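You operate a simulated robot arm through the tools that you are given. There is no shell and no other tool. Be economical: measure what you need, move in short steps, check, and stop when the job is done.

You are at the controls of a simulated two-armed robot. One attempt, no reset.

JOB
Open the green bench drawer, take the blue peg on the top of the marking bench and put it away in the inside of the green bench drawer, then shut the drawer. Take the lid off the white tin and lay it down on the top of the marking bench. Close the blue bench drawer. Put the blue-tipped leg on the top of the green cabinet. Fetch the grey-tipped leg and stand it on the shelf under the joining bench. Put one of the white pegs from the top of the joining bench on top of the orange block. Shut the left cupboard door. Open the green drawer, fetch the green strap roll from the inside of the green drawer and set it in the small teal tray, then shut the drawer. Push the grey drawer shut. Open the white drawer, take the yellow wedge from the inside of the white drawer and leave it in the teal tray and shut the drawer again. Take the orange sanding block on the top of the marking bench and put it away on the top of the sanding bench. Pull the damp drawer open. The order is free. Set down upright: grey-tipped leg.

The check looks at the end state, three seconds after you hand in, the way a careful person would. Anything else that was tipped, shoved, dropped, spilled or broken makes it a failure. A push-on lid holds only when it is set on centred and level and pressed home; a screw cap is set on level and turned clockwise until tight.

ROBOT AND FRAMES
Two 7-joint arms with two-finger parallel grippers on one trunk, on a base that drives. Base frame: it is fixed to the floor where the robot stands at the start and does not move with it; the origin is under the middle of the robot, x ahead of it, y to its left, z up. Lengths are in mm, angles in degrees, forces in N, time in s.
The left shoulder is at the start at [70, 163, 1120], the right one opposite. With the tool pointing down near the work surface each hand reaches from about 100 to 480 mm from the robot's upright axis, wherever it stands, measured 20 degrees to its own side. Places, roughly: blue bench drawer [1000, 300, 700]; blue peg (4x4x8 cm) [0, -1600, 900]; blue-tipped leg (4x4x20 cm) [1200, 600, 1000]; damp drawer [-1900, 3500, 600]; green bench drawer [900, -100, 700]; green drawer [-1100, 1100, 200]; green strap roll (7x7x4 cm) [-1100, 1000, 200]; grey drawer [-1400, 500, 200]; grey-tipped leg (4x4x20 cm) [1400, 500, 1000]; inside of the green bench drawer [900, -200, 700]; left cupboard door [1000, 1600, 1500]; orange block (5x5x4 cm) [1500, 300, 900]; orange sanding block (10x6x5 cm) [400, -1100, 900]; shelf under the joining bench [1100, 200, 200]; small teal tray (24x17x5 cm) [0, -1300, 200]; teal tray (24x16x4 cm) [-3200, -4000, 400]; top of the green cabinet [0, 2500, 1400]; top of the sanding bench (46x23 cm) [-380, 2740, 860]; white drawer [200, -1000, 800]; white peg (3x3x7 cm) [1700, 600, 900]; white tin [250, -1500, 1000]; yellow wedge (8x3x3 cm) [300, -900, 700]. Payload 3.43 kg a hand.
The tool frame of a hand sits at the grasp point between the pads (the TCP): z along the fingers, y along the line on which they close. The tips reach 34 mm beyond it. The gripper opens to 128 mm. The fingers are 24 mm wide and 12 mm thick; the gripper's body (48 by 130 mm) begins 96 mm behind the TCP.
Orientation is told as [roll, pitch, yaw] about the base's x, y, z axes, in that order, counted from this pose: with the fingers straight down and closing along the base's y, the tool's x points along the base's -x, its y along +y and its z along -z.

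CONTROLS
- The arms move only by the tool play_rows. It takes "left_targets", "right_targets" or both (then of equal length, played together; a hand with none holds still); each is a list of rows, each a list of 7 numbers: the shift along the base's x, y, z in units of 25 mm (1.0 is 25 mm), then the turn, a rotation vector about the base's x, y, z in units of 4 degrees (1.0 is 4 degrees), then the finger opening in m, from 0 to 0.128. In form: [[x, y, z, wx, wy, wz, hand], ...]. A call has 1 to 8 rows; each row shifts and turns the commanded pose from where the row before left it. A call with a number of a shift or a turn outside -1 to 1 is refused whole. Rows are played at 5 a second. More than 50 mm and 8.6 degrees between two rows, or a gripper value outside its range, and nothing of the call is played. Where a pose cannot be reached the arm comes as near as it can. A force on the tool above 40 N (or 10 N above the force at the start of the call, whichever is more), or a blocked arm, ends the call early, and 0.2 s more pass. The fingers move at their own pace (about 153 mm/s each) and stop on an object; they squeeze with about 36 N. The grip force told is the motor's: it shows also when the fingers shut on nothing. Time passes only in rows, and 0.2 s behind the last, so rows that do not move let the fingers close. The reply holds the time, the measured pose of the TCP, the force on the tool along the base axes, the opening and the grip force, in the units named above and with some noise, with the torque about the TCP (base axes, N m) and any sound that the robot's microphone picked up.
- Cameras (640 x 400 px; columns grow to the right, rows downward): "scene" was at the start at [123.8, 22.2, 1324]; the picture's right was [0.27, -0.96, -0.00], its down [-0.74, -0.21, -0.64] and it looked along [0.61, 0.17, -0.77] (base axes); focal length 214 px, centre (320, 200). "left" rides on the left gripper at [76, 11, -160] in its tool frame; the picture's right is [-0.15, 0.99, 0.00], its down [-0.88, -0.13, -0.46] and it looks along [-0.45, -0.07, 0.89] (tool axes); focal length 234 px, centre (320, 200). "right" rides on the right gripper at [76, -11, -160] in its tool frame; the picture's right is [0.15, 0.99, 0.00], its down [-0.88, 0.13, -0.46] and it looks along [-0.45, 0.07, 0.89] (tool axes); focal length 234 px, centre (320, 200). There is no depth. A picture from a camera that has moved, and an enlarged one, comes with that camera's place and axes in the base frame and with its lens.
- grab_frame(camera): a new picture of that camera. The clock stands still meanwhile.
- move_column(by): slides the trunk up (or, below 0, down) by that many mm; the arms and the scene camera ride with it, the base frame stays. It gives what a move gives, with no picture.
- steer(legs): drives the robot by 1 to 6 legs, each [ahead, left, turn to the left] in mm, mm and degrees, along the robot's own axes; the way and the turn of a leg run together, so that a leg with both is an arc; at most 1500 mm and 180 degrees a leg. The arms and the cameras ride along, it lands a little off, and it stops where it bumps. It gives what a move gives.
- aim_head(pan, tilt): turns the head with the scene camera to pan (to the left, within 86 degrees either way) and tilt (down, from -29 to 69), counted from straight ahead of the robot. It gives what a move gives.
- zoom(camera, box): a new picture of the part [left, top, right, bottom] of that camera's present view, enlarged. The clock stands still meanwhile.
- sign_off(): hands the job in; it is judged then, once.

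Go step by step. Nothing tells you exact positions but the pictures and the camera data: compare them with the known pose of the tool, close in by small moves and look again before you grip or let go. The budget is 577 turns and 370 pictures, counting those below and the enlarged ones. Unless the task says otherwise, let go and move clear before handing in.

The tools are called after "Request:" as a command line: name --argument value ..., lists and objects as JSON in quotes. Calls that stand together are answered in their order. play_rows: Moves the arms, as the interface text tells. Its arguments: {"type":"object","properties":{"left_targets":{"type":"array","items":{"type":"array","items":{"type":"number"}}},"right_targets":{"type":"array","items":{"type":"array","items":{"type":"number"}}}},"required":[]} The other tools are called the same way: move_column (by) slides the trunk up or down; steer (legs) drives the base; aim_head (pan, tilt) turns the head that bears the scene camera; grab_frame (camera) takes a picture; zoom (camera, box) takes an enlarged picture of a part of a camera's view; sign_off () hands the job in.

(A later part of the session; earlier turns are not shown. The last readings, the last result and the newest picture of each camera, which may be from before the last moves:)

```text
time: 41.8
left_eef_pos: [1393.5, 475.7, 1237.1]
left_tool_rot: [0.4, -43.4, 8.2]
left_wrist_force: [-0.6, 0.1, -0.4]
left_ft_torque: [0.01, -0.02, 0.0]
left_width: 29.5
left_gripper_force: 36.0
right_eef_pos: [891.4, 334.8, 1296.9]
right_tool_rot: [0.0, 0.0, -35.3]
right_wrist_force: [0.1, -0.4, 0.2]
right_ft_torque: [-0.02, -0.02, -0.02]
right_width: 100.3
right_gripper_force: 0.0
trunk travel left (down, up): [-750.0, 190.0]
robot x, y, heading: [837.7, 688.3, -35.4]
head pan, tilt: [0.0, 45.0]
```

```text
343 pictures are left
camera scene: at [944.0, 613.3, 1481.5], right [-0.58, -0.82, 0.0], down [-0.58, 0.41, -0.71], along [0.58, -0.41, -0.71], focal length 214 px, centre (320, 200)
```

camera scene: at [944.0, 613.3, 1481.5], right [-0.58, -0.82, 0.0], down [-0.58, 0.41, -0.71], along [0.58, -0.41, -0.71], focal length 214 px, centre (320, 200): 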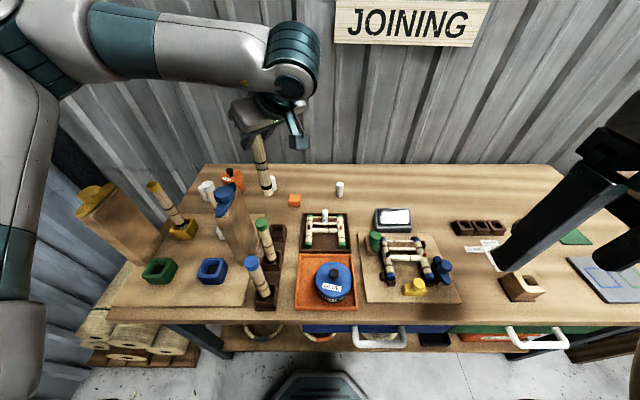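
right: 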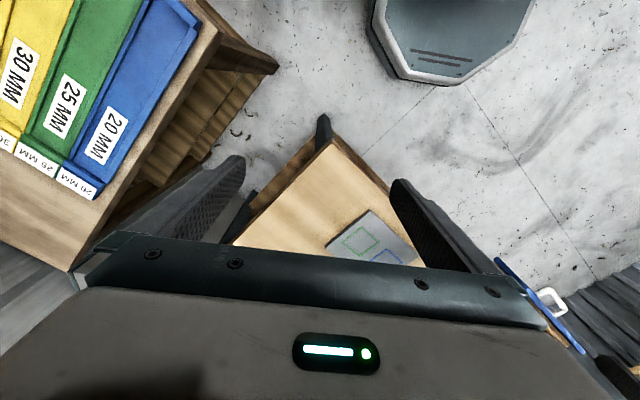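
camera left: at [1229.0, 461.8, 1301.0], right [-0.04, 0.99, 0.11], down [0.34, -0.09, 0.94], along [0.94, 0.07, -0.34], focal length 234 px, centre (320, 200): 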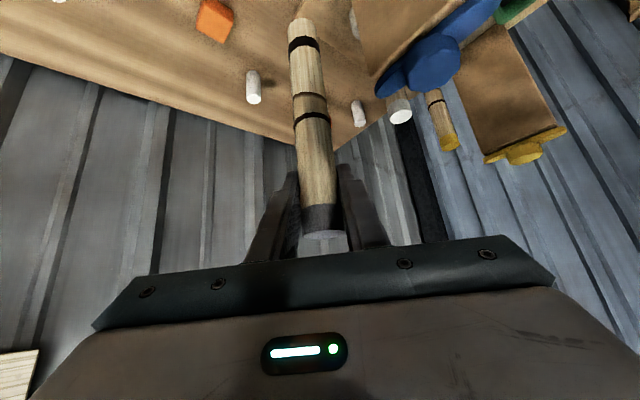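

Grey leg is held. I'll raise a bit, back away from the bench, then go to the shelf below.

Request:
play_rows --left_targets '[[0, 0, 1, 0, 0, 0, 0.02], [0, 0, 1, 0, 0, 0, 0.02]]'

Request:
steer --legs '[[-400, 0, 0], [0, -300, 0]]'

Request:
play_rows --left_targets '[[-0.6, 0.42, 0, 0, 0, -1, 0.02], [-0.6, 0.42, 0, 0, 0, -1, 0.02], [-0.6, 0.42, 0, 0, 0, -1, 0.02], [-0.6, 0.42, 0, 0, 0, -1, 0.02], [-0.6, 0.42, 0, 0, 0, -1, 0.02], [-0.6, 0.42, 0, 0, 0, -1, 0.02], [-0.6, 0.42, 0, 0, 0, -1, 0.02], [-0.6, 0.42, 0, 0, 0, -1, 0.02]]'

Request:
play_rows --left_targets '[[-0.6, 0.42, 0, 0, 0, -1, 0.02], [-0.6, 0.42, 0, 0, 0, -1, 0.02], [-0.6, 0.42, 0, 0, 0, -1, 0.02]]'

Request:
move_column --by -740

Request:
aim_head --pan 0 --tilt 20

Request:
grab_frame --camera "scene"

Request:
grab_frame --camera "left"

```text
time: 42.4
left_eef_pos: [1392.6, 476.2, 1287.5]
left_tool_rot: [0.3, -43.4, 8.2]
left_wrist_force: [-0.4, 0.5, -0.6]
left_ft_torque: [0.01, -0.03, 0.01]
left_width: 29.5
left_gripper_force: 36.2
right_eef_pos: [891.3, 334.9, 1298.4]
right_tool_rot: [0.0, -0.1, -35.3]
right_wrist_force: [-0.1, -0.2, -0.1]
right_ft_torque: [0.0, 0.0, -0.02]
right_width: 99.9
right_gripper_force: 0.0
trunk travel left (down, up): [-750.0, 190.0]
robot x, y, heading: [838.3, 688.4, -35.2]
head pan, tilt: [0.0, 45.0]
```

```text
time: 46.5
left_eef_pos: [897.3, 460.1, 1287.3]
left_tool_rot: [0.2, -43.3, 7.5]
left_wrist_force: [-0.4, -0.7, -1.2]
left_ft_torque: [-0.01, -0.04, -0.02]
left_width: 29.6
left_gripper_force: 36.4
right_eef_pos: [395.3, 326.2, 1297.3]
right_tool_rot: [0.0, 0.0, -36.1]
right_wrist_force: [0.1, -0.7, 0.2]
right_ft_torque: [-0.01, -0.01, -0.03]
right_width: 100.1
right_gripper_force: 0.1
trunk travel left (down, up): [-750.0, 190.0]
robot x, y, heading: [340.5, 677.8, -36.1]
head pan, tilt: [0.0, 45.0]
```

```text
time: 48.3
left_eef_pos: [780.1, 538.6, 1292.0]
left_tool_rot: [0.3, -43.2, -24.5]
left_wrist_force: [-0.8, 0.4, -0.6]
left_ft_torque: [0.0, -0.04, 0.02]
left_width: 29.5
left_gripper_force: 35.7
left hand out of reach, approached as far as the arm can: row 8
right_eef_pos: [393.2, 325.4, 1297.3]
right_tool_rot: [0.0, -0.1, -36.0]
right_wrist_force: [0.2, -0.1, 0.0]
right_ft_torque: [0.03, -0.02, 0.01]
right_width: 100.1
right_gripper_force: 0.1
trunk travel left (down, up): [-750.0, 190.0]
robot x, y, heading: [338.7, 678.8, -36.2]
head pan, tilt: [0.0, 45.0]
```

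```text
time: 49.1
left_eef_pos: [749.1, 539.0, 1325.9]
left_tool_rot: [0.4, -43.1, -36.5]
left_wrist_force: [-1.1, -0.4, -0.7]
left_ft_torque: [-0.02, 0.01, -0.02]
left_width: 29.6
left_gripper_force: 36.2
left hand out of reach, approached as far as the arm can: row 1, 2, 3
right_eef_pos: [393.2, 325.4, 1297.7]
right_tool_rot: [0.0, 0.0, -36.2]
right_wrist_force: [-0.1, -0.5, 0.1]
right_ft_torque: [0.0, 0.01, 0.0]
right_width: 100.1
right_gripper_force: 0.0
trunk travel left (down, up): [-750.0, 190.0]
robot x, y, heading: [343.8, 680.5, -35.8]
head pan, tilt: [0.0, 45.0]
```

```text
refused: -740 is not a number from -400 to 400
```

```text
time: 50.0
left_eef_pos: [749.5, 536.8, 1326.6]
left_tool_rot: [0.4, -43.3, -36.5]
left_wrist_force: [-0.1, -0.4, -0.5]
left_ft_torque: [-0.05, -0.06, 0.03]
left_width: 29.6
left_gripper_force: 36.1
right_eef_pos: [393.4, 324.9, 1298.6]
right_tool_rot: [-0.1, 0.0, -36.1]
right_wrist_force: [-0.9, -0.1, 0.1]
right_ft_torque: [-0.02, -0.01, 0.01]
right_width: 100.0
right_gripper_force: 0.1
trunk travel left (down, up): [-750.0, 190.0]
robot x, y, heading: [341.8, 681.7, -36.0]
head pan, tilt: [0.0, 20.0]
```

```text
342 pictures are left
camera scene: at [458.6, 595.8, 1520.0], right [-0.59, -0.81, 0.0], down [-0.28, 0.2, -0.94], along [0.76, -0.55, -0.34], focal length 214 px, centre (320, 200)
```

scene: 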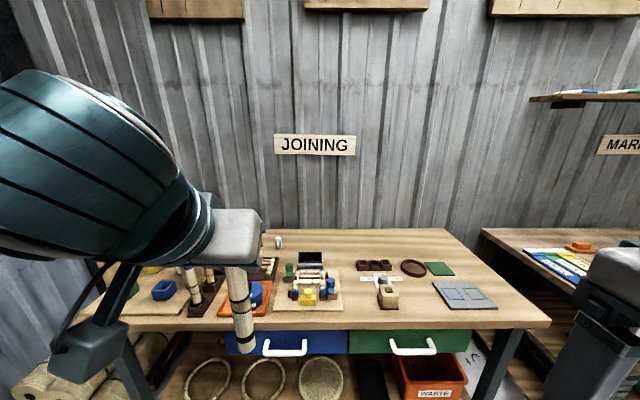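

```text
341 pictures are left
camera left: at [622.1, 643.6, 1390.2], right [0.67, 0.73, 0.11], down [0.19, -0.3, 0.93], along [0.72, -0.61, -0.34], focal length 234 px, centre (320, 200)
```

left: 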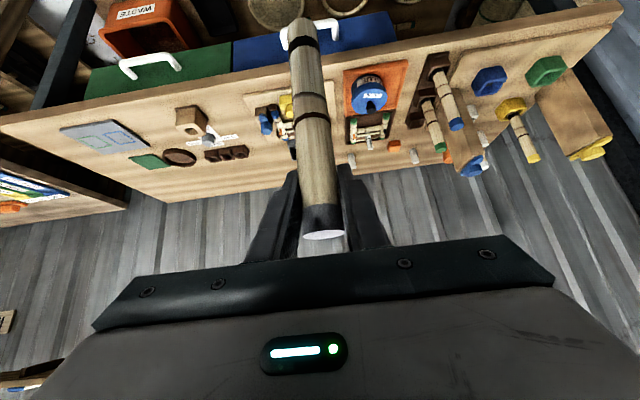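

Backed off with the leg. Lowering the trunk in two steps.

Request:
move_column --by -400

Request:
move_column --by -345

Request:
aim_head --pan 0 --tilt 28

Request:
grab_frame --camera "scene"

Request:
grab_frame --camera "left"

```text
time: 53.8
left_eef_pos: [749.3, 537.4, 926.0]
left_tool_rot: [0.5, -43.2, -36.5]
left_wrist_force: [-0.1, -0.1, -0.7]
left_ft_torque: [-0.02, 0.02, 0.0]
left_width: 29.3
left_gripper_force: 35.9
right_eef_pos: [394.5, 325.4, 896.4]
right_tool_rot: [0.0, 0.0, -36.1]
right_wrist_force: [0.2, 0.1, 0.8]
right_ft_torque: [0.0, -0.02, -0.04]
right_width: 100.0
right_gripper_force: 0.0
trunk travel left (down, up): [-350.0, 590.0]
robot x, y, heading: [342.4, 679.2, -36.0]
head pan, tilt: [0.0, 20.0]
```

```text
time: 57.2
left_eef_pos: [750.3, 537.7, 581.2]
left_tool_rot: [0.4, -43.1, -36.5]
left_wrist_force: [0.1, -0.1, -0.4]
left_ft_torque: [0.0, -0.03, 0.01]
left_width: 29.5
left_gripper_force: 36.3
right_eef_pos: [393.5, 324.7, 553.4]
right_tool_rot: [0.1, 0.0, -36.0]
right_wrist_force: [-0.1, -0.3, 0.0]
right_ft_torque: [-0.02, 0.06, 0.0]
right_width: 100.0
right_gripper_force: 0.1
trunk travel left (down, up): [-5.0, 935.0]
robot x, y, heading: [345.4, 680.6, -36.0]
head pan, tilt: [0.0, 20.0]
```

```text
time: 57.9
left_eef_pos: [749.0, 538.1, 580.6]
left_tool_rot: [0.4, -43.2, -36.6]
left_wrist_force: [-0.3, -0.4, -0.4]
left_ft_torque: [0.02, -0.03, 0.04]
left_width: 29.4
left_gripper_force: 36.3
right_eef_pos: [394.0, 324.9, 551.8]
right_tool_rot: [0.0, 0.0, -36.1]
right_wrist_force: [0.3, -0.1, 0.1]
right_ft_torque: [0.01, 0.01, -0.03]
right_width: 100.0
right_gripper_force: 0.0
trunk travel left (down, up): [-5.0, 935.0]
robot x, y, heading: [342.8, 678.8, -35.8]
head pan, tilt: [0.0, 28.0]
```

```text
340 pictures are left
camera scene: at [456.9, 597.1, 762.3], right [-0.59, -0.81, 0.0], down [-0.38, 0.28, -0.88], along [0.71, -0.52, -0.47], focal length 214 px, centre (320, 200)
```

scene: 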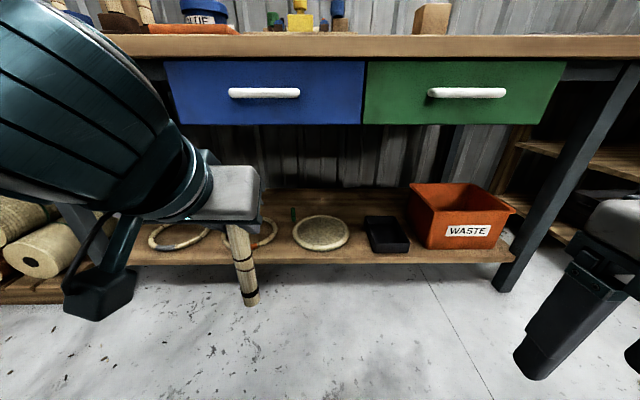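

```text
339 pictures are left
camera left: at [622.0, 643.9, 645.2], right [0.67, 0.73, 0.11], down [0.19, -0.3, 0.93], along [0.72, -0.61, -0.34], focal length 234 px, centre (320, 200)
```

left: 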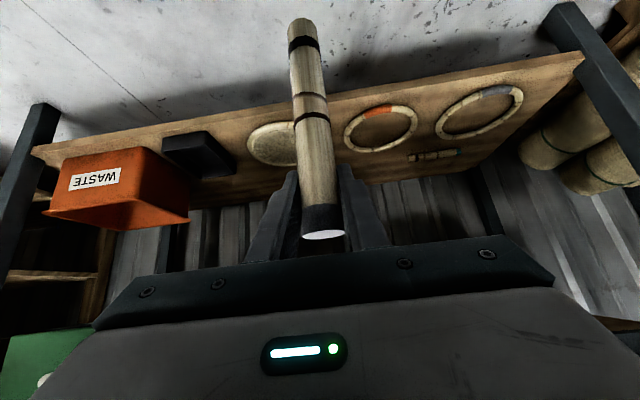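

Clear view of the shelf. Target spot: front gap between second hoop and mat, around (1090, 310). I'll lower the hand first, then drive closer.

Request:
play_rows --left_targets '[[0.4, -0.3, -1, 0, 0, 0, 0.02], [0.4, -0.3, -1, 0, 0, 0, 0.02], [0.4, -0.3, -1, 0, 0, 0, 0.02], [0.4, -0.3, -1, 0, 0, 0, 0.02], [0.4, -0.3, -1, 0, 0, 0, 0.02]]'

Request:
steer --legs '[[200, 0, 0]]'

Request:
grab_frame --camera "scene"

Request:
grab_frame --camera "left"

```text
time: 59.0
left_eef_pos: [807.0, 481.3, 469.5]
left_tool_rot: [0.6, -43.1, -36.4]
left_wrist_force: [-0.2, -0.4, -0.1]
left_ft_torque: [0.03, -0.01, -0.02]
left_width: 29.7
left_gripper_force: 36.2
left hand out of reach, approached as far as the arm can: row 1, 2, 4
right_eef_pos: [393.8, 325.8, 553.7]
right_tool_rot: [0.0, 0.0, -36.0]
right_wrist_force: [0.0, -0.7, -0.1]
right_ft_torque: [-0.01, 0.01, 0.03]
right_width: 100.0
right_gripper_force: 0.0
trunk travel left (down, up): [-5.0, 935.0]
robot x, y, heading: [345.8, 677.5, -35.9]
head pan, tilt: [0.0, 28.0]
```

```text
time: 60.6
left_eef_pos: [964.6, 361.6, 469.8]
left_tool_rot: [0.5, -43.0, -36.9]
left_wrist_force: [-0.6, -0.4, -1.2]
left_ft_torque: [0.0, -0.01, -0.01]
left_width: 29.6
left_gripper_force: 35.7
right_eef_pos: [550.8, 208.4, 552.3]
right_tool_rot: [-0.1, -0.1, -36.4]
right_wrist_force: [-0.6, 0.0, -0.4]
right_ft_torque: [-0.03, -0.01, 0.0]
right_width: 100.0
right_gripper_force: 0.0
trunk travel left (down, up): [-5.0, 935.0]
robot x, y, heading: [500.1, 562.8, -36.1]
head pan, tilt: [0.0, 28.0]
```

```text
338 pictures are left
camera scene: at [616.0, 479.9, 762.2], right [-0.59, -0.81, 0.0], down [-0.38, 0.28, -0.88], along [0.71, -0.52, -0.47], focal length 214 px, centre (320, 200)
```

scene: 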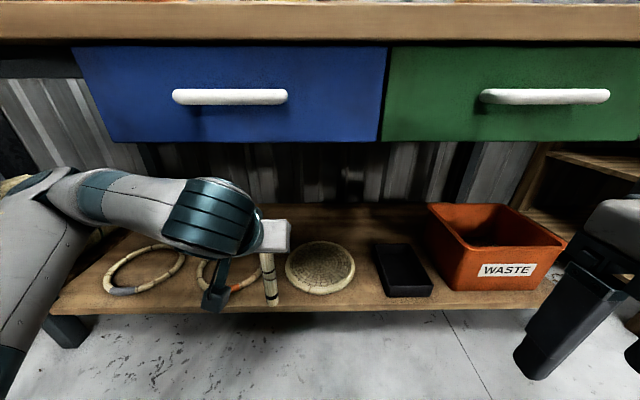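

```text
337 pictures are left
camera left: at [838.5, 468.2, 534.1], right [0.67, 0.73, 0.11], down [0.19, -0.31, 0.93], along [0.71, -0.61, -0.34], focal length 234 px, centre (320, 200)
```

left: 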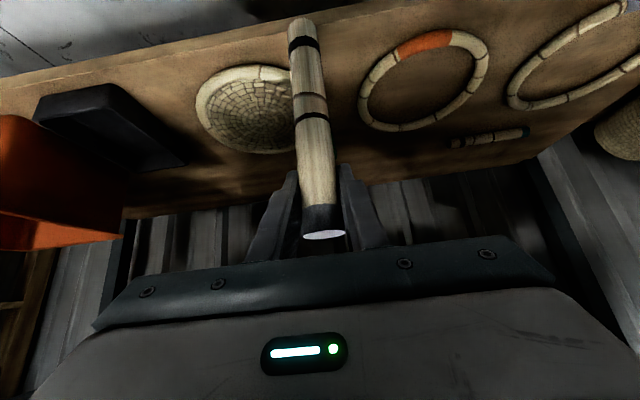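

Moving the leg in over the gap, then looking.

Request:
play_rows --left_targets '[[0.84, -0.35, 0, 0, 0, 0, 0.02], [0.84, -0.35, 0, 0, 0, 0, 0.02], [0.84, -0.35, -0.3, 0, 0, 0, 0.02], [0.84, -0.35, -0.3, 0, 0, 0, 0.02], [0.84, -0.35, -0.4, 0, 0, 0, 0.02], [0.84, -0.35, -0.6, 0, 0, 0, 0.02]]'

Request:
grab_frame --camera "left"

Request:
zoom --camera "scene" --box '[180, 200, 380, 325]'

```text
time: 62.0
left_eef_pos: [1092.6, 309.3, 427.3]
left_tool_rot: [0.5, -43.0, -36.9]
left_wrist_force: [0.8, -0.8, -0.5]
left_ft_torque: [0.0, 0.03, -0.02]
left_width: 29.5
left_gripper_force: 36.1
right_eef_pos: [552.3, 209.0, 552.2]
right_tool_rot: [-0.1, 0.0, -36.5]
right_wrist_force: [0.3, -0.3, 0.0]
right_ft_torque: [-0.01, 0.01, 0.0]
right_width: 99.9
right_gripper_force: 0.0
trunk travel left (down, up): [-5.0, 935.0]
robot x, y, heading: [503.4, 563.4, -36.3]
head pan, tilt: [0.0, 28.0]
```

```text
336 pictures are left
camera left: at [965.8, 415.1, 492.3], right [0.67, 0.73, 0.11], down [0.19, -0.31, 0.93], along [0.71, -0.61, -0.34], focal length 234 px, centre (320, 200)
```

left: 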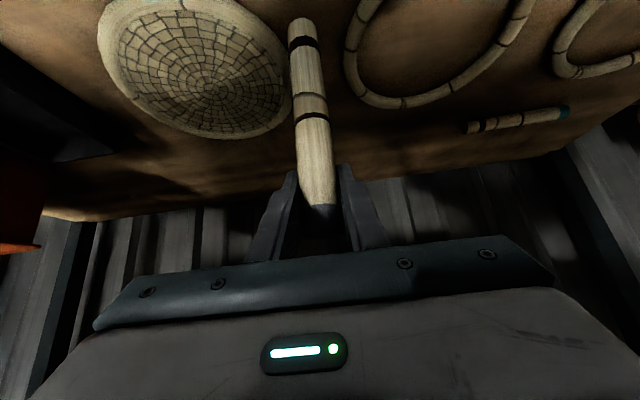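

```text
3.20 times, centred on (280, 262) of scene
camera zoom: at [616.0, 479.8, 762.3], right [-0.59, -0.81, 0.0], down [-0.38, 0.28, -0.88], along [0.71, -0.52, -0.47], focal length 686 px, centre (448, 0)
```

zoom: 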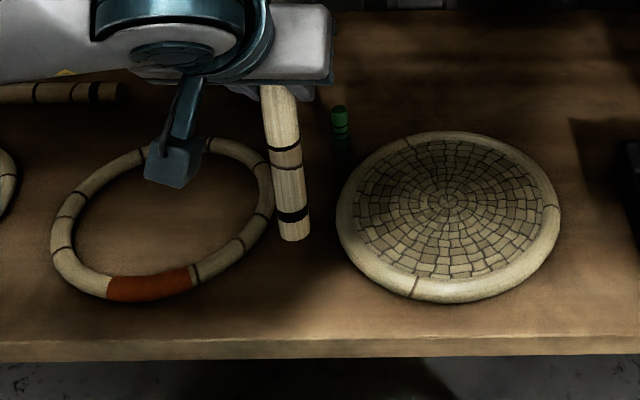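

Spot is clear. Lowering gently until contact.

Request:
play_rows --left_targets '[[0, 0, -0.5, 0, 0, 0, 0.02], [0, 0, -0.5, 0, 0, 0, 0.02], [0, 0, -0.5, 0, 0, 0, 0.02], [0, 0, -0.3, 0, 0, 0, 0.02], [0, 0, -0.3, 0, 0, 0, 0.02], [0, 0, -0.3, 0, 0, 0, 0.02]]'

Request:
zoom --camera "scene" --box '[180, 200, 380, 325]'

```text
time: 63.4
left_eef_pos: [1091.7, 310.1, 369.2]
left_tool_rot: [0.6, -43.0, -36.8]
left_wrist_force: [0.1, 0.3, -1.3]
left_ft_torque: [0.01, -0.04, -0.01]
left_width: 29.4
left_gripper_force: 36.1
right_eef_pos: [552.1, 208.8, 553.4]
right_tool_rot: [0.0, 0.0, -36.4]
right_wrist_force: [0.4, 0.5, 1.1]
right_ft_torque: [0.03, -0.01, 0.02]
right_width: 100.1
right_gripper_force: 0.1
trunk travel left (down, up): [-5.0, 935.0]
robot x, y, heading: [501.1, 563.7, -36.2]
head pan, tilt: [0.0, 28.0]
```

```text
3.20 times, centred on (280, 262) of scene
camera zoom: at [616.1, 479.8, 762.3], right [-0.59, -0.81, 0.0], down [-0.38, 0.28, -0.88], along [0.71, -0.52, -0.47], focal length 686 px, centre (448, 0)
```

zoom: 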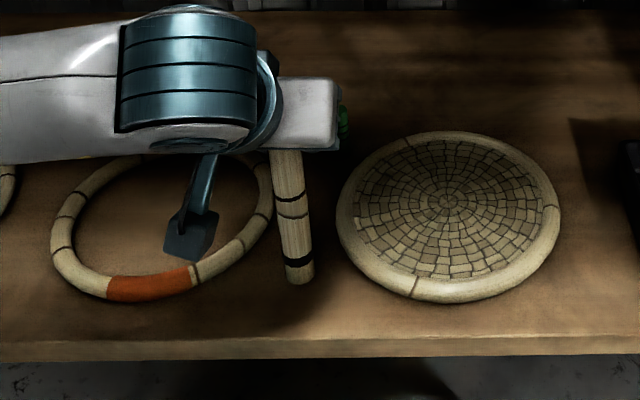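

Request:
play_rows --left_targets '[[0, 0, -0.2, 0, 0, 0, 0.02], [0, 0, -0.2, 0, 0, 0, 0.02], [0, 0, -0.2, 0, 0, 0, 0.02], [0, 0, -0.2, 0, 0, 0, 0.02], [0, 0, -0.2, 0, 0, 0, 0.02], [0, 0, -0.2, 0, 0, 0, 0.02]]'

Request:
zoom --camera "scene" --box '[180, 200, 380, 325]'

```text
time: 64.8
left_eef_pos: [1091.1, 307.9, 342.6]
left_tool_rot: [0.6, -43.2, -36.7]
left_wrist_force: [1.8, 1.8, 29.8]
left_ft_torque: [0.23, -0.19, -0.03]
left_width: 29.4
left_gripper_force: 36.6
right_eef_pos: [550.5, 207.7, 553.5]
right_tool_rot: [0.1, -0.3, -36.3]
right_wrist_force: [-0.2, 0.0, -0.3]
right_ft_torque: [0.01, 0.0, 0.01]
right_width: 100.1
right_gripper_force: 0.1
trunk travel left (down, up): [-5.0, 935.0]
robot x, y, heading: [501.4, 561.2, -36.5]
head pan, tilt: [0.0, 28.0]
```

```text
3.20 times, centred on (280, 262) of scene
camera zoom: at [614.5, 480.6, 762.7], right [-0.59, -0.81, 0.0], down [-0.38, 0.28, -0.88], along [0.71, -0.52, -0.47], focal length 686 px, centre (448, 0)
```

zoom: 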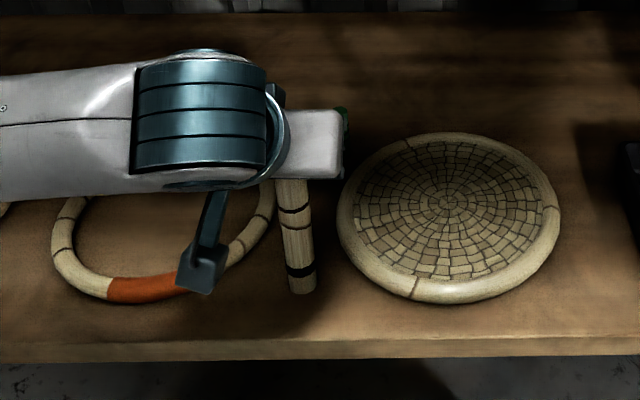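

Touching with 30 N. Relieve a bit, open and check it stands.

Request:
play_rows --left_targets '[[0, 0, 0.15, 0, 0, 0, 0.02], [0, 0, 0, 0, 0, 0, 0.05], [0, 0, 0, 0, 0, 0, 0.08], [0, 0, 0, 0, 0, 0, 0.08]]'

Request:
play_rows --left_targets '[[-0.56, 0.41, 0.7, 0, 0, 0, 0.08], [-0.56, 0.41, 0.7, 0, 0, 0, 0.08], [-0.56, 0.41, 0.7, 0, 0, 0, 0.08], [-0.56, 0.41, 0.7, 0, 0, 0, 0.08], [-0.56, 0.41, 0, 0, 0, 0, 0.08], [-0.56, 0.41, 0, 0, 0, 0, 0.08]]'

Request:
zoom --camera "scene" --box '[180, 200, 380, 325]'

Request:
grab_frame --camera "left"

```text
time: 65.8
left_eef_pos: [1089.0, 308.0, 343.0]
left_tool_rot: [0.4, -43.0, -36.9]
left_wrist_force: [0.2, -0.6, -0.8]
left_ft_torque: [-0.01, -0.02, 0.0]
left_width: 80.1
left_gripper_force: 0.0
right_eef_pos: [551.5, 207.8, 553.0]
right_tool_rot: [0.1, 0.1, -36.4]
right_wrist_force: [0.2, -0.6, 0.8]
right_ft_torque: [0.0, 0.0, 0.0]
right_width: 100.1
right_gripper_force: 0.0
trunk travel left (down, up): [-5.0, 935.0]
robot x, y, heading: [502.1, 560.4, -36.2]
head pan, tilt: [0.0, 28.0]
```

```text
time: 67.2
left_eef_pos: [1008.8, 369.0, 410.9]
left_tool_rot: [0.5, -42.9, -36.8]
left_wrist_force: [0.1, 0.4, -0.4]
left_ft_torque: [-0.01, 0.0, -0.01]
left_width: 80.1
left_gripper_force: 0.2
right_eef_pos: [552.1, 208.4, 553.6]
right_tool_rot: [0.0, 0.0, -36.4]
right_wrist_force: [0.2, 0.1, -0.3]
right_ft_torque: [0.0, -0.04, 0.04]
right_width: 100.1
right_gripper_force: 0.1
trunk travel left (down, up): [-5.0, 935.0]
robot x, y, heading: [505.4, 561.8, -36.5]
head pan, tilt: [0.0, 28.0]
```

```text
3.20 times, centred on (280, 262) of scene
camera zoom: at [616.1, 479.9, 762.3], right [-0.59, -0.81, 0.0], down [-0.38, 0.28, -0.88], along [0.71, -0.52, -0.47], focal length 686 px, centre (448, 0)
```

zoom: 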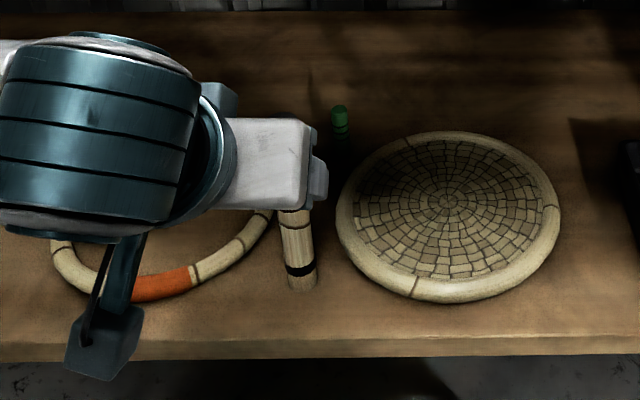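

```text
331 pictures are left
camera left: at [881.5, 475.0, 476.8], right [0.67, 0.73, 0.11], down [0.19, -0.31, 0.93], along [0.72, -0.61, -0.34], focal length 234 px, centre (320, 200)
```

left: 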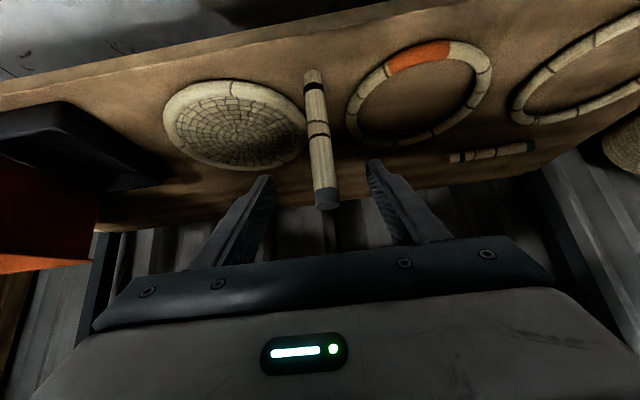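

Grey leg stands upright on the shelf. Backing off, raising the trunk, and moving to the spot for the white peg and orange block.

Request:
steer --legs '[[-300, 0, 0]]'

Request:
move_column --by 400

Request:
move_column --by 300

Request:
steer --legs '[[0, 158, 1], [490, 0, 0]]'

Request:
aim_head --pan 0 --tilt 40

Request:
grab_frame --camera "scene"

Request:
grab_frame --camera "left"

```text
time: 69.3
left_eef_pos: [762.3, 552.1, 411.5]
left_tool_rot: [0.5, -42.9, -36.5]
left_wrist_force: [0.2, -0.1, -0.2]
left_ft_torque: [-0.01, -0.02, -0.02]
left_width: 79.9
left_gripper_force: 0.0
right_eef_pos: [306.3, 388.1, 553.8]
right_tool_rot: [0.0, -0.1, -36.1]
right_wrist_force: [0.4, 0.7, 0.2]
right_ft_torque: [0.01, -0.04, 0.0]
right_width: 100.1
right_gripper_force: 0.1
trunk travel left (down, up): [-5.0, 935.0]
robot x, y, heading: [254.0, 742.0, -36.1]
head pan, tilt: [0.0, 28.0]
```

```text
time: 73.1
left_eef_pos: [762.6, 551.7, 810.9]
left_tool_rot: [0.5, -43.0, -36.6]
left_wrist_force: [0.0, -0.4, -0.1]
left_ft_torque: [0.0, 0.03, -0.01]
left_width: 80.3
left_gripper_force: 0.1
right_eef_pos: [307.4, 388.4, 952.3]
right_tool_rot: [0.0, 0.0, -36.1]
right_wrist_force: [-0.5, 0.9, 1.1]
right_ft_torque: [0.0, -0.01, 0.0]
right_width: 100.0
right_gripper_force: 0.2
trunk travel left (down, up): [-405.0, 535.0]
robot x, y, heading: [255.1, 741.6, -35.8]
head pan, tilt: [0.0, 28.0]
```

```text
time: 76.1
left_eef_pos: [762.8, 552.2, 1110.8]
left_tool_rot: [0.4, -43.0, -36.4]
left_wrist_force: [-0.2, -0.3, 0.4]
left_ft_torque: [-0.01, 0.0, -0.02]
left_width: 80.2
left_gripper_force: 0.0
right_eef_pos: [306.9, 388.5, 1252.4]
right_tool_rot: [0.0, 0.0, -36.1]
right_wrist_force: [-0.6, -0.3, 0.9]
right_ft_torque: [0.02, 0.02, -0.03]
right_width: 99.9
right_gripper_force: 0.1
trunk travel left (down, up): [-705.0, 235.0]
robot x, y, heading: [254.3, 741.8, -36.1]
head pan, tilt: [0.0, 28.0]
```

```text
time: 80.0
left_eef_pos: [1253.2, 411.3, 1112.6]
left_tool_rot: [0.4, -42.9, -35.7]
left_wrist_force: [-0.1, -1.6, -0.5]
left_ft_torque: [0.04, 0.01, -0.03]
left_width: 80.0
left_gripper_force: 0.1
right_eef_pos: [799.4, 241.6, 1253.3]
right_tool_rot: [0.1, 0.0, -35.2]
right_wrist_force: [0.6, -0.8, 0.7]
right_ft_torque: [-0.02, 0.03, -0.02]
right_width: 100.1
right_gripper_force: 0.0
trunk travel left (down, up): [-705.0, 235.0]
robot x, y, heading: [743.3, 594.2, -35.1]
head pan, tilt: [0.0, 28.0]
```

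```text
time: 80.8
left_eef_pos: [1253.1, 411.0, 1111.6]
left_tool_rot: [0.5, -42.9, -35.7]
left_wrist_force: [-0.3, 0.4, 0.0]
left_ft_torque: [0.03, 0.01, 0.01]
left_width: 79.8
left_gripper_force: 0.0
right_eef_pos: [799.3, 242.1, 1252.4]
right_tool_rot: [0.0, 0.0, -35.2]
right_wrist_force: [1.3, -0.3, 0.5]
right_ft_torque: [0.01, 0.02, 0.01]
right_width: 100.2
right_gripper_force: 0.1
trunk travel left (down, up): [-705.0, 235.0]
robot x, y, heading: [743.7, 592.7, -35.4]
head pan, tilt: [0.0, 40.0]
```

```text
330 pictures are left
camera scene: at [853.9, 517.9, 1443.7], right [-0.58, -0.82, 0.0], down [-0.53, 0.37, -0.77], along [0.63, -0.44, -0.64], focal length 214 px, centre (320, 200)
```

scene: 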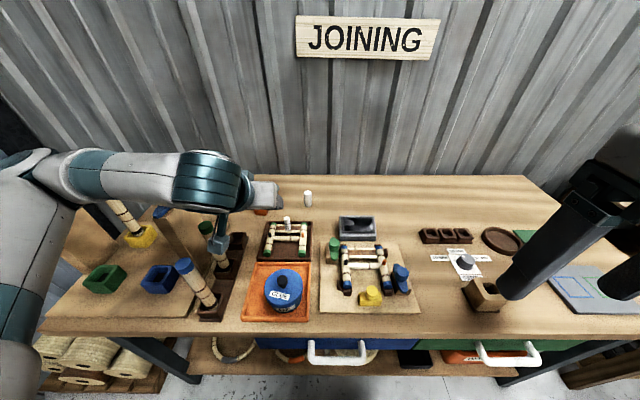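

```text
329 pictures are left
camera left: at [1124.4, 514.8, 1176.6], right [0.66, 0.74, 0.11], down [0.19, -0.3, 0.93], along [0.73, -0.59, -0.35], focal length 234 px, centre (320, 200)
```

left: 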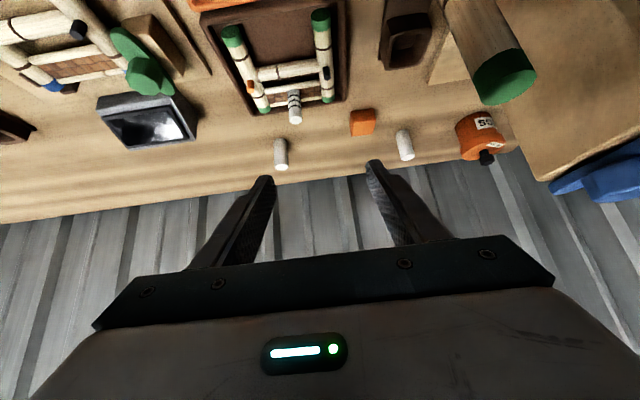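

Peg top found at about (1440, 165, 913), bench top ≈ 843; orange block at about (1497, 345). Moving 50 mm closer and bringing the hand over the peg.

Request:
steer --legs '[[50, 0, 0]]'

Request:
play_rows --left_targets '[[0.584, -0.872, -0.4, 0, 0, 0, 0.07], [0.584, -0.872, -0.4, 0, 0, 0, 0.07], [0.584, -0.872, -0.4, 0, 0, 0, 0.07], [0.584, -0.872, -0.4, 0, 0, 0, 0.07], [0.584, -0.872, -0.4, 0, 0, 0, 0.07], [0.584, -0.872, -0.4, 0, 0, 0, 0.07], [0.584, -0.872, -0.4, 0, 0, 0, 0.07], [0.584, -0.872, -0.4, 0, 0, 0, 0.07]]'

Request:
grab_frame --camera "left"

```text
time: 81.7
left_eef_pos: [1290.4, 385.5, 1112.4]
left_tool_rot: [0.4, -43.1, -35.7]
left_wrist_force: [0.2, -1.0, -0.1]
left_ft_torque: [0.01, -0.01, -0.01]
left_width: 80.1
left_gripper_force: 0.0
right_eef_pos: [836.0, 215.2, 1253.9]
right_tool_rot: [0.0, -0.2, -35.2]
right_wrist_force: [0.6, 0.9, 0.4]
right_ft_torque: [-0.03, -0.03, 0.01]
right_width: 100.3
right_gripper_force: 0.0
trunk travel left (down, up): [-705.0, 235.0]
robot x, y, heading: [781.6, 565.8, -35.1]
head pan, tilt: [0.0, 40.0]
```

```text
time: 83.5
left_eef_pos: [1410.9, 206.9, 1032.3]
left_tool_rot: [0.6, -42.9, -35.7]
left_wrist_force: [-0.9, 0.0, -0.8]
left_ft_torque: [0.01, 0.03, 0.0]
left_width: 70.1
left_gripper_force: 0.0
right_eef_pos: [838.7, 212.2, 1252.3]
right_tool_rot: [0.0, -0.1, -35.2]
right_wrist_force: [-0.4, 0.1, -0.4]
right_ft_torque: [0.04, -0.03, 0.02]
right_width: 100.0
right_gripper_force: 0.0
trunk travel left (down, up): [-705.0, 235.0]
robot x, y, heading: [783.4, 566.7, -35.1]
head pan, tilt: [0.0, 40.0]
```

```text
328 pictures are left
camera left: at [1282.1, 311.6, 1097.4], right [0.66, 0.74, 0.11], down [0.19, -0.31, 0.93], along [0.73, -0.59, -0.35], focal length 234 px, centre (320, 200)
```

left: 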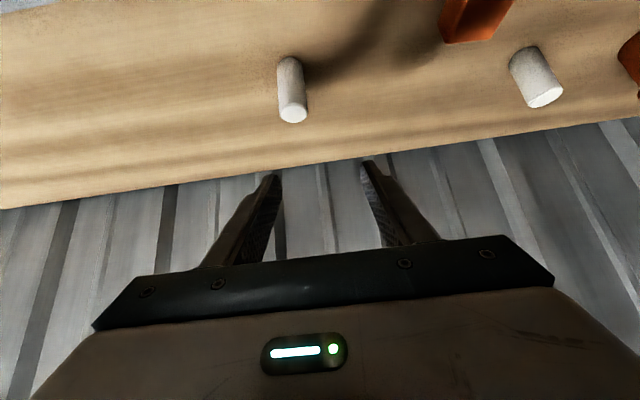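

Request:
play_rows --left_targets '[[0.32, -0.53, -1, 0, 0, 0, 0.07], [0.32, -0.53, -1, 0, 0, 0, 0.07], [0.32, -0.53, -0.8, 0, 0, 0, 0.07]]'

Request:
grab_frame --camera "left"

Request:
zoom --camera "scene" --box '[200, 130, 400, 255]'

```text
time: 84.5
left_eef_pos: [1439.9, 172.3, 998.7]
left_tool_rot: [0.5, -46.0, -35.2]
left_wrist_force: [0.0, -0.2, -0.1]
left_ft_torque: [-0.02, 0.01, -0.01]
left_width: 70.1
left_gripper_force: 0.2
right_eef_pos: [828.6, 217.9, 1253.2]
right_tool_rot: [0.3, -0.5, -34.9]
right_wrist_force: [0.7, 0.5, 0.4]
right_ft_torque: [-0.01, 0.01, 0.01]
right_width: 100.0
right_gripper_force: 0.1
trunk travel left (down, up): [-705.0, 235.0]
robot x, y, heading: [783.7, 568.8, -34.8]
head pan, tilt: [0.0, 40.0]
stopped in row 3 (left hand): the arm was blocked; the commanded pose is now the measured one
```

```text
327 pictures are left
camera left: at [1307.0, 276.9, 1055.3], right [0.65, 0.75, 0.11], down [0.16, -0.27, 0.95], along [0.75, -0.6, -0.29], focal length 234 px, centre (320, 200)
```

left: 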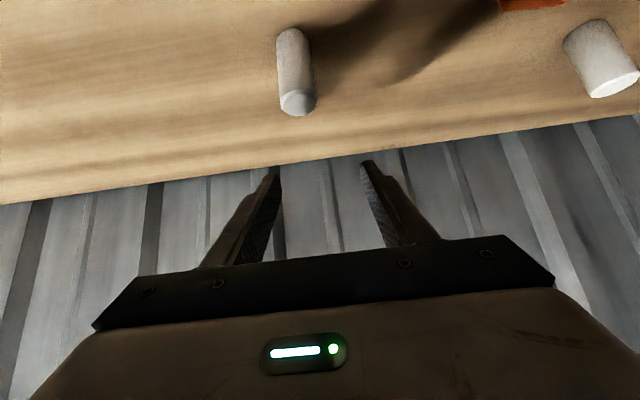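

```text
3.20 times, centred on (300, 192) of scene
camera zoom: at [879.7, 494.6, 1443.9], right [-0.57, -0.82, 0.0], down [-0.52, 0.37, -0.77], along [0.63, -0.44, -0.64], focal length 686 px, centre (384, 224)
```

zoom: 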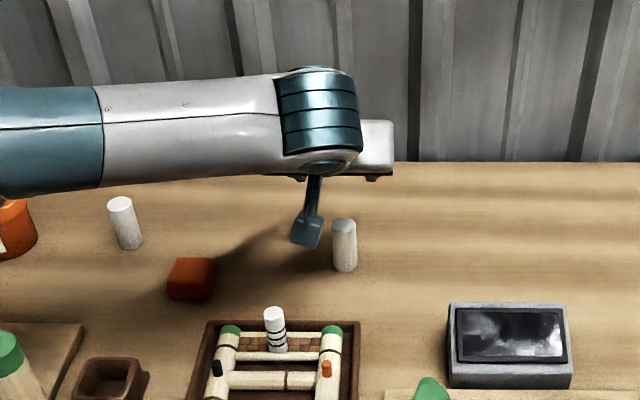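

The arm got blocked by something. Looking at the whole arm.

Request:
aim_head --pan 35 --tilt 45

Request:
grab_frame --camera "scene"

```text
time: 85.5
left_eef_pos: [1436.9, 171.8, 998.0]
left_tool_rot: [0.5, -45.9, -35.4]
left_wrist_force: [0.4, -0.6, 0.1]
left_ft_torque: [-0.02, 0.04, -0.02]
left_width: 69.9
left_gripper_force: 0.0
right_eef_pos: [827.9, 219.1, 1255.2]
right_tool_rot: [0.2, -0.6, -35.2]
right_wrist_force: [0.1, 0.4, -0.2]
right_ft_torque: [0.0, 0.0, 0.0]
right_width: 100.1
right_gripper_force: 0.2
trunk travel left (down, up): [-705.0, 235.0]
robot x, y, heading: [783.8, 565.4, -34.7]
head pan, tilt: [35.0, 45.0]
```

```text
325 pictures are left
camera scene: at [891.7, 545.4, 1438.0], right [0.0, -1.0, 0.0], down [-0.7, 0.0, -0.71], along [0.71, 0.0, -0.7], focal length 214 px, centre (320, 200)
```

scene: 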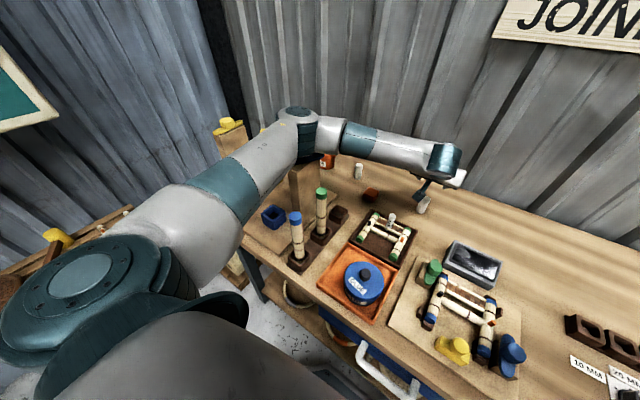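

The left elbow came down on the blue-capped block. I'll lift straight up with the trunk, back off, and use the right arm instead.

Request:
move_column --by 150

Request:
grab_frame --camera "scene"

```text
time: 87.2
left_eef_pos: [1443.2, 170.4, 1131.4]
left_tool_rot: [0.5, -44.6, -35.2]
left_wrist_force: [-0.1, -0.1, 0.1]
left_ft_torque: [-0.01, 0.03, 0.02]
left_width: 69.9
left_gripper_force: 0.1
right_eef_pos: [840.0, 214.9, 1403.2]
right_tool_rot: [0.0, 0.0, -35.1]
right_wrist_force: [0.7, -0.5, -0.2]
right_ft_torque: [-0.01, 0.0, 0.03]
right_width: 100.4
right_gripper_force: 0.0
trunk travel left (down, up): [-855.0, 85.0]
robot x, y, heading: [782.9, 570.7, -34.9]
head pan, tilt: [35.0, 45.0]
```

```text
324 pictures are left
camera scene: at [905.7, 539.5, 1586.3], right [0.0, -1.0, 0.0], down [-0.71, 0.0, -0.71], along [0.71, 0.0, -0.71], focal length 214 px, centre (320, 200)
```

scene: 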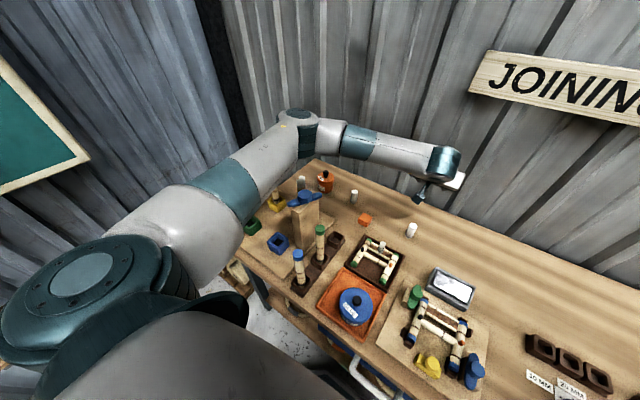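

Request:
zoom --camera "scene" --box '[220, 150, 380, 250]'

```text
4.00 times, centred on (300, 200) of scene
camera zoom: at [905.7, 539.5, 1586.3], right [0.0, -1.0, 0.0], down [-0.71, 0.0, -0.71], along [0.71, 0.0, -0.71], focal length 858 px, centre (400, 200)
```

zoom: 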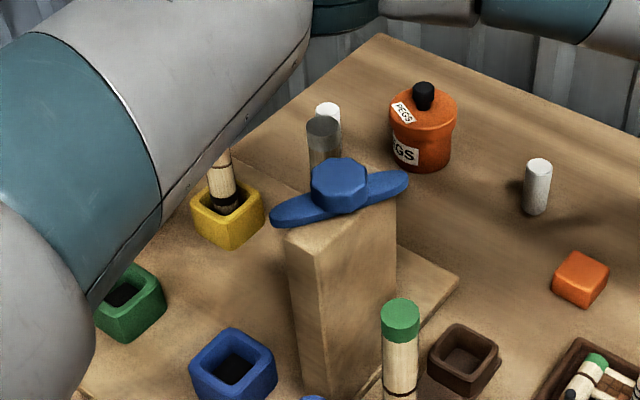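

The block and its cap stand undisturbed. Backing off, tucking the left hand and setting up for the right arm.

Request:
steer --legs '[[-400, 0, 0]]'

Request:
play_rows --left_targets '[[-0.7, 0.9, 0.6, 0, 0, 0, 0.07], [-0.7, 0.9, 0.6, 0, 0, 0, 0.07], [-0.7, 0.9, 0.6, 0, 0, 0, 0.07], [-0.7, 0.9, 0.6, 0, 0, 0, 0.07], [-0.7, 0.9, 0.6, 0, 0, 0, 0.07], [-0.7, 0.9, 0.6, 0, 0, 0, 0.07], [-0.7, 0.9, 0.6, 0, 0, 0, 0.07], [-0.7, 0.9, 0.6, 0, 0, 0, 0.07]]' --right_targets '[[0.7, -0.5, -0.3, -0.58, -0.82, 0, 0.07], [0.7, -0.5, -0.3, -0.58, -0.82, 0, 0.07], [0.7, -0.5, -0.3, -0.58, -0.82, 0, 0.07], [0.7, -0.5, -0.3, -0.58, -0.82, 0, 0.07], [0.7, -0.5, -0.3, -0.58, -0.82, 0, 0.07], [0.7, -0.5, -0.3, -0.58, -0.82, 0, 0.07], [0.7, -0.5, -0.3, -0.58, -0.82, 0, 0.07], [0.7, -0.5, -0.3, -0.58, -0.82, 0, 0.07]]'

Request:
play_rows --left_targets '[[-0.7, 0.9, 0, 0.58, 0.82, 0, 0.07], [-0.7, 0.9, 0, 0.58, 0.82, 0, 0.07], [-0.7, 0.9, 0, 0.58, 0.82, 0, 0.07], [-0.3, 0.4, 0, 0.58, 0.82, 0, 0.07], [0, 0, 0, 0.58, 0.82, 0, 0.07]]' --right_targets '[[0, 0, 0, -0.58, -0.82, 0, 0.07], [0, 0, 0, -0.58, -0.82, 0, 0.07], [0, 0, 0, -0.58, -0.82, 0, 0.07], [0, 0, 0, 0, 0, 0, 0.07], [0, 0, 0, 0, 0, 0, 0.07]]'

Request:
steer --legs '[[0, 310, 0]]'

Request:
aim_head --pan 0 --tilt 40

Request:
grab_frame --camera "scene"

```text
time: 89.8
left_eef_pos: [1109.4, 397.3, 1130.6]
left_tool_rot: [0.4, -44.5, -36.0]
left_wrist_force: [-0.5, 0.2, 0.3]
left_ft_torque: [0.01, -0.02, -0.03]
left_width: 70.0
left_gripper_force: 0.0
right_eef_pos: [505.7, 448.7, 1402.1]
right_tool_rot: [0.0, -0.1, -35.8]
right_wrist_force: [0.1, -0.2, -0.8]
right_ft_torque: [0.01, 0.04, -0.01]
right_width: 100.0
right_gripper_force: 0.1
trunk travel left (down, up): [-855.0, 85.0]
robot x, y, heading: [449.9, 798.4, -35.8]
head pan, tilt: [35.0, 45.0]
```

```text
time: 91.6
left_eef_pos: [968.8, 576.8, 1254.3]
left_tool_rot: [0.3, -44.6, -36.0]
left_wrist_force: [0.0, 0.2, -0.6]
left_ft_torque: [-0.03, -0.01, -0.02]
left_width: 70.0
left_gripper_force: 0.1
right_eef_pos: [661.2, 335.1, 1364.2]
right_tool_rot: [0.4, -32.0, -35.9]
right_wrist_force: [0.0, -0.6, 0.5]
right_ft_torque: [0.02, 0.02, -0.02]
right_width: 70.1
right_gripper_force: 0.0
right hand out of reach, approached as far as the arm can: row 3, 4, 5, 6, 7, 8
trunk travel left (down, up): [-855.0, 85.0]
robot x, y, heading: [453.2, 805.7, -36.0]
head pan, tilt: [35.0, 45.0]
```

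```text
time: 92.8
left_eef_pos: [916.6, 644.7, 1256.6]
left_tool_rot: [0.1, -24.5, -35.9]
left_wrist_force: [0.6, -0.5, 0.4]
left_ft_torque: [0.01, 0.01, 0.01]
left_width: 69.9
left_gripper_force: 0.1
left hand out of reach, approached as far as the arm can: row 3
right_eef_pos: [691.5, 308.8, 1393.4]
right_tool_rot: [0.6, -44.0, -36.1]
right_wrist_force: [0.3, -0.2, 0.1]
right_ft_torque: [-0.01, -0.01, 0.01]
right_width: 70.2
right_gripper_force: 0.0
right hand out of reach, approached as far as the arm can: row 1, 2, 3
trunk travel left (down, up): [-855.0, 85.0]
robot x, y, heading: [454.5, 803.3, -35.8]
head pan, tilt: [35.0, 45.0]
```

```text
time: 94.8
left_eef_pos: [1095.5, 892.8, 1257.1]
left_tool_rot: [0.2, -24.5, -36.0]
left_wrist_force: [-0.2, 0.0, 0.8]
left_ft_torque: [0.03, -0.02, -0.01]
left_width: 69.8
left_gripper_force: 0.1
right_eef_pos: [870.8, 557.5, 1393.2]
right_tool_rot: [0.7, -44.1, -36.1]
right_wrist_force: [-0.2, -0.4, 0.7]
right_ft_torque: [0.03, -0.02, 0.0]
right_width: 69.8
right_gripper_force: 0.0
trunk travel left (down, up): [-855.0, 85.0]
robot x, y, heading: [637.4, 1051.5, -35.7]
head pan, tilt: [35.0, 45.0]
```

```text
time: 95.9
left_eef_pos: [1096.5, 893.2, 1257.0]
left_tool_rot: [0.2, -24.6, -35.9]
left_wrist_force: [-0.1, -0.4, -0.3]
left_ft_torque: [-0.02, 0.03, 0.03]
left_width: 69.9
left_gripper_force: 0.1
right_eef_pos: [871.8, 558.6, 1393.4]
right_tool_rot: [0.6, -44.1, -36.1]
right_wrist_force: [0.1, -0.5, 0.1]
right_ft_torque: [-0.04, -0.02, -0.02]
right_width: 70.2
right_gripper_force: 0.0
trunk travel left (down, up): [-855.0, 85.0]
robot x, y, heading: [635.3, 1052.2, -35.8]
head pan, tilt: [0.0, 40.0]
```

```text
322 pictures are left
camera scene: at [742.0, 974.7, 1593.7], right [-0.58, -0.81, 0.0], down [-0.52, 0.38, -0.77], along [0.62, -0.45, -0.64], focal length 214 px, centre (320, 200)
```

scene: 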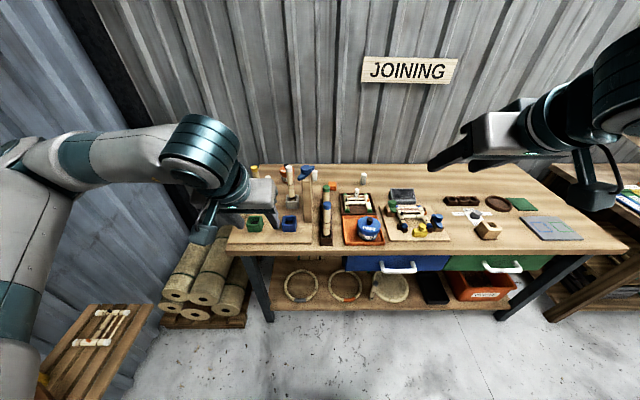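

Tucking the left hand back further so its elbow stays off the bench, then lowering the trunk and driving in.

Request:
play_rows --left_targets '[[-0.44, 0.81, 0.5, 0.58, 0.82, 0, 0.07], [-0.44, 0.81, 0.5, 0.58, 0.82, 0, 0.07], [-0.44, 0.81, 0.5, 0.58, 0.82, 0, 0.07], [-0.44, 0.81, 0.5, 0.58, 0.82, 0, 0.07], [-0.44, 0.81, 0.5, 0.58, 0.82, 0, 0.07], [-0.44, 0.81, 0.5, 0.58, 0.82, 0, 0.07], [-0.44, 0.81, 0.5, 0, 0, 0, 0.07], [-0.44, 0.81, 0.5, 0, 0, 0, 0.07]]'

Request:
move_column --by -150

Request:
aim_head --pan 60 --tilt 35

Request:
grab_frame --camera "scene"

```text
time: 97.7
left_eef_pos: [1005.5, 1057.9, 1357.6]
left_tool_rot: [-0.2, -0.3, -35.9]
left_wrist_force: [-1.0, 0.5, -1.0]
left_ft_torque: [-0.04, -0.02, -0.03]
left_width: 70.1
left_gripper_force: 0.1
right_eef_pos: [872.7, 559.0, 1393.2]
right_tool_rot: [0.6, -44.2, -36.2]
right_wrist_force: [0.1, -1.0, 0.6]
right_ft_torque: [0.01, 0.0, -0.02]
right_width: 69.9
right_gripper_force: 0.0
trunk travel left (down, up): [-855.0, 85.0]
robot x, y, heading: [635.3, 1054.6, -35.7]
head pan, tilt: [0.0, 40.0]
```

```text
time: 99.4
left_eef_pos: [1007.3, 1056.5, 1208.1]
left_tool_rot: [-0.2, -0.4, -35.9]
left_wrist_force: [0.0, -0.5, 0.0]
left_ft_torque: [0.0, 0.03, 0.0]
left_width: 69.8
left_gripper_force: 0.0
right_eef_pos: [870.9, 559.5, 1243.2]
right_tool_rot: [0.6, -44.1, -36.1]
right_wrist_force: [0.3, 0.2, 0.3]
right_ft_torque: [0.0, 0.03, 0.04]
right_width: 69.9
right_gripper_force: 0.0
trunk travel left (down, up): [-705.0, 235.0]
robot x, y, heading: [626.6, 1053.8, -35.7]
head pan, tilt: [0.0, 40.0]
```

```text
time: 100.7
left_eef_pos: [1006.5, 1057.0, 1207.2]
left_tool_rot: [-0.1, -0.4, -35.8]
left_wrist_force: [0.1, -1.0, -0.4]
left_ft_torque: [-0.02, 0.01, -0.03]
left_width: 69.9
left_gripper_force: 0.1
right_eef_pos: [872.1, 558.2, 1243.7]
right_tool_rot: [0.6, -44.1, -36.1]
right_wrist_force: [-0.2, -0.8, 0.1]
right_ft_torque: [0.0, 0.03, 0.03]
right_width: 70.0
right_gripper_force: 0.0
trunk travel left (down, up): [-705.0, 235.0]
robot x, y, heading: [631.2, 1050.9, -35.9]
head pan, tilt: [60.0, 35.0]
```

```text
321 pictures are left
camera scene: at [753.5, 1060.6, 1451.3], right [0.41, -0.91, 0.0], down [-0.52, -0.23, -0.82], along [0.75, 0.34, -0.57], focal length 214 px, centre (320, 200)
```

scene: 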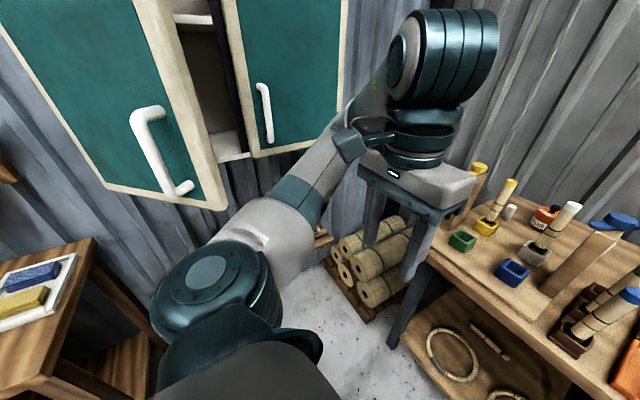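

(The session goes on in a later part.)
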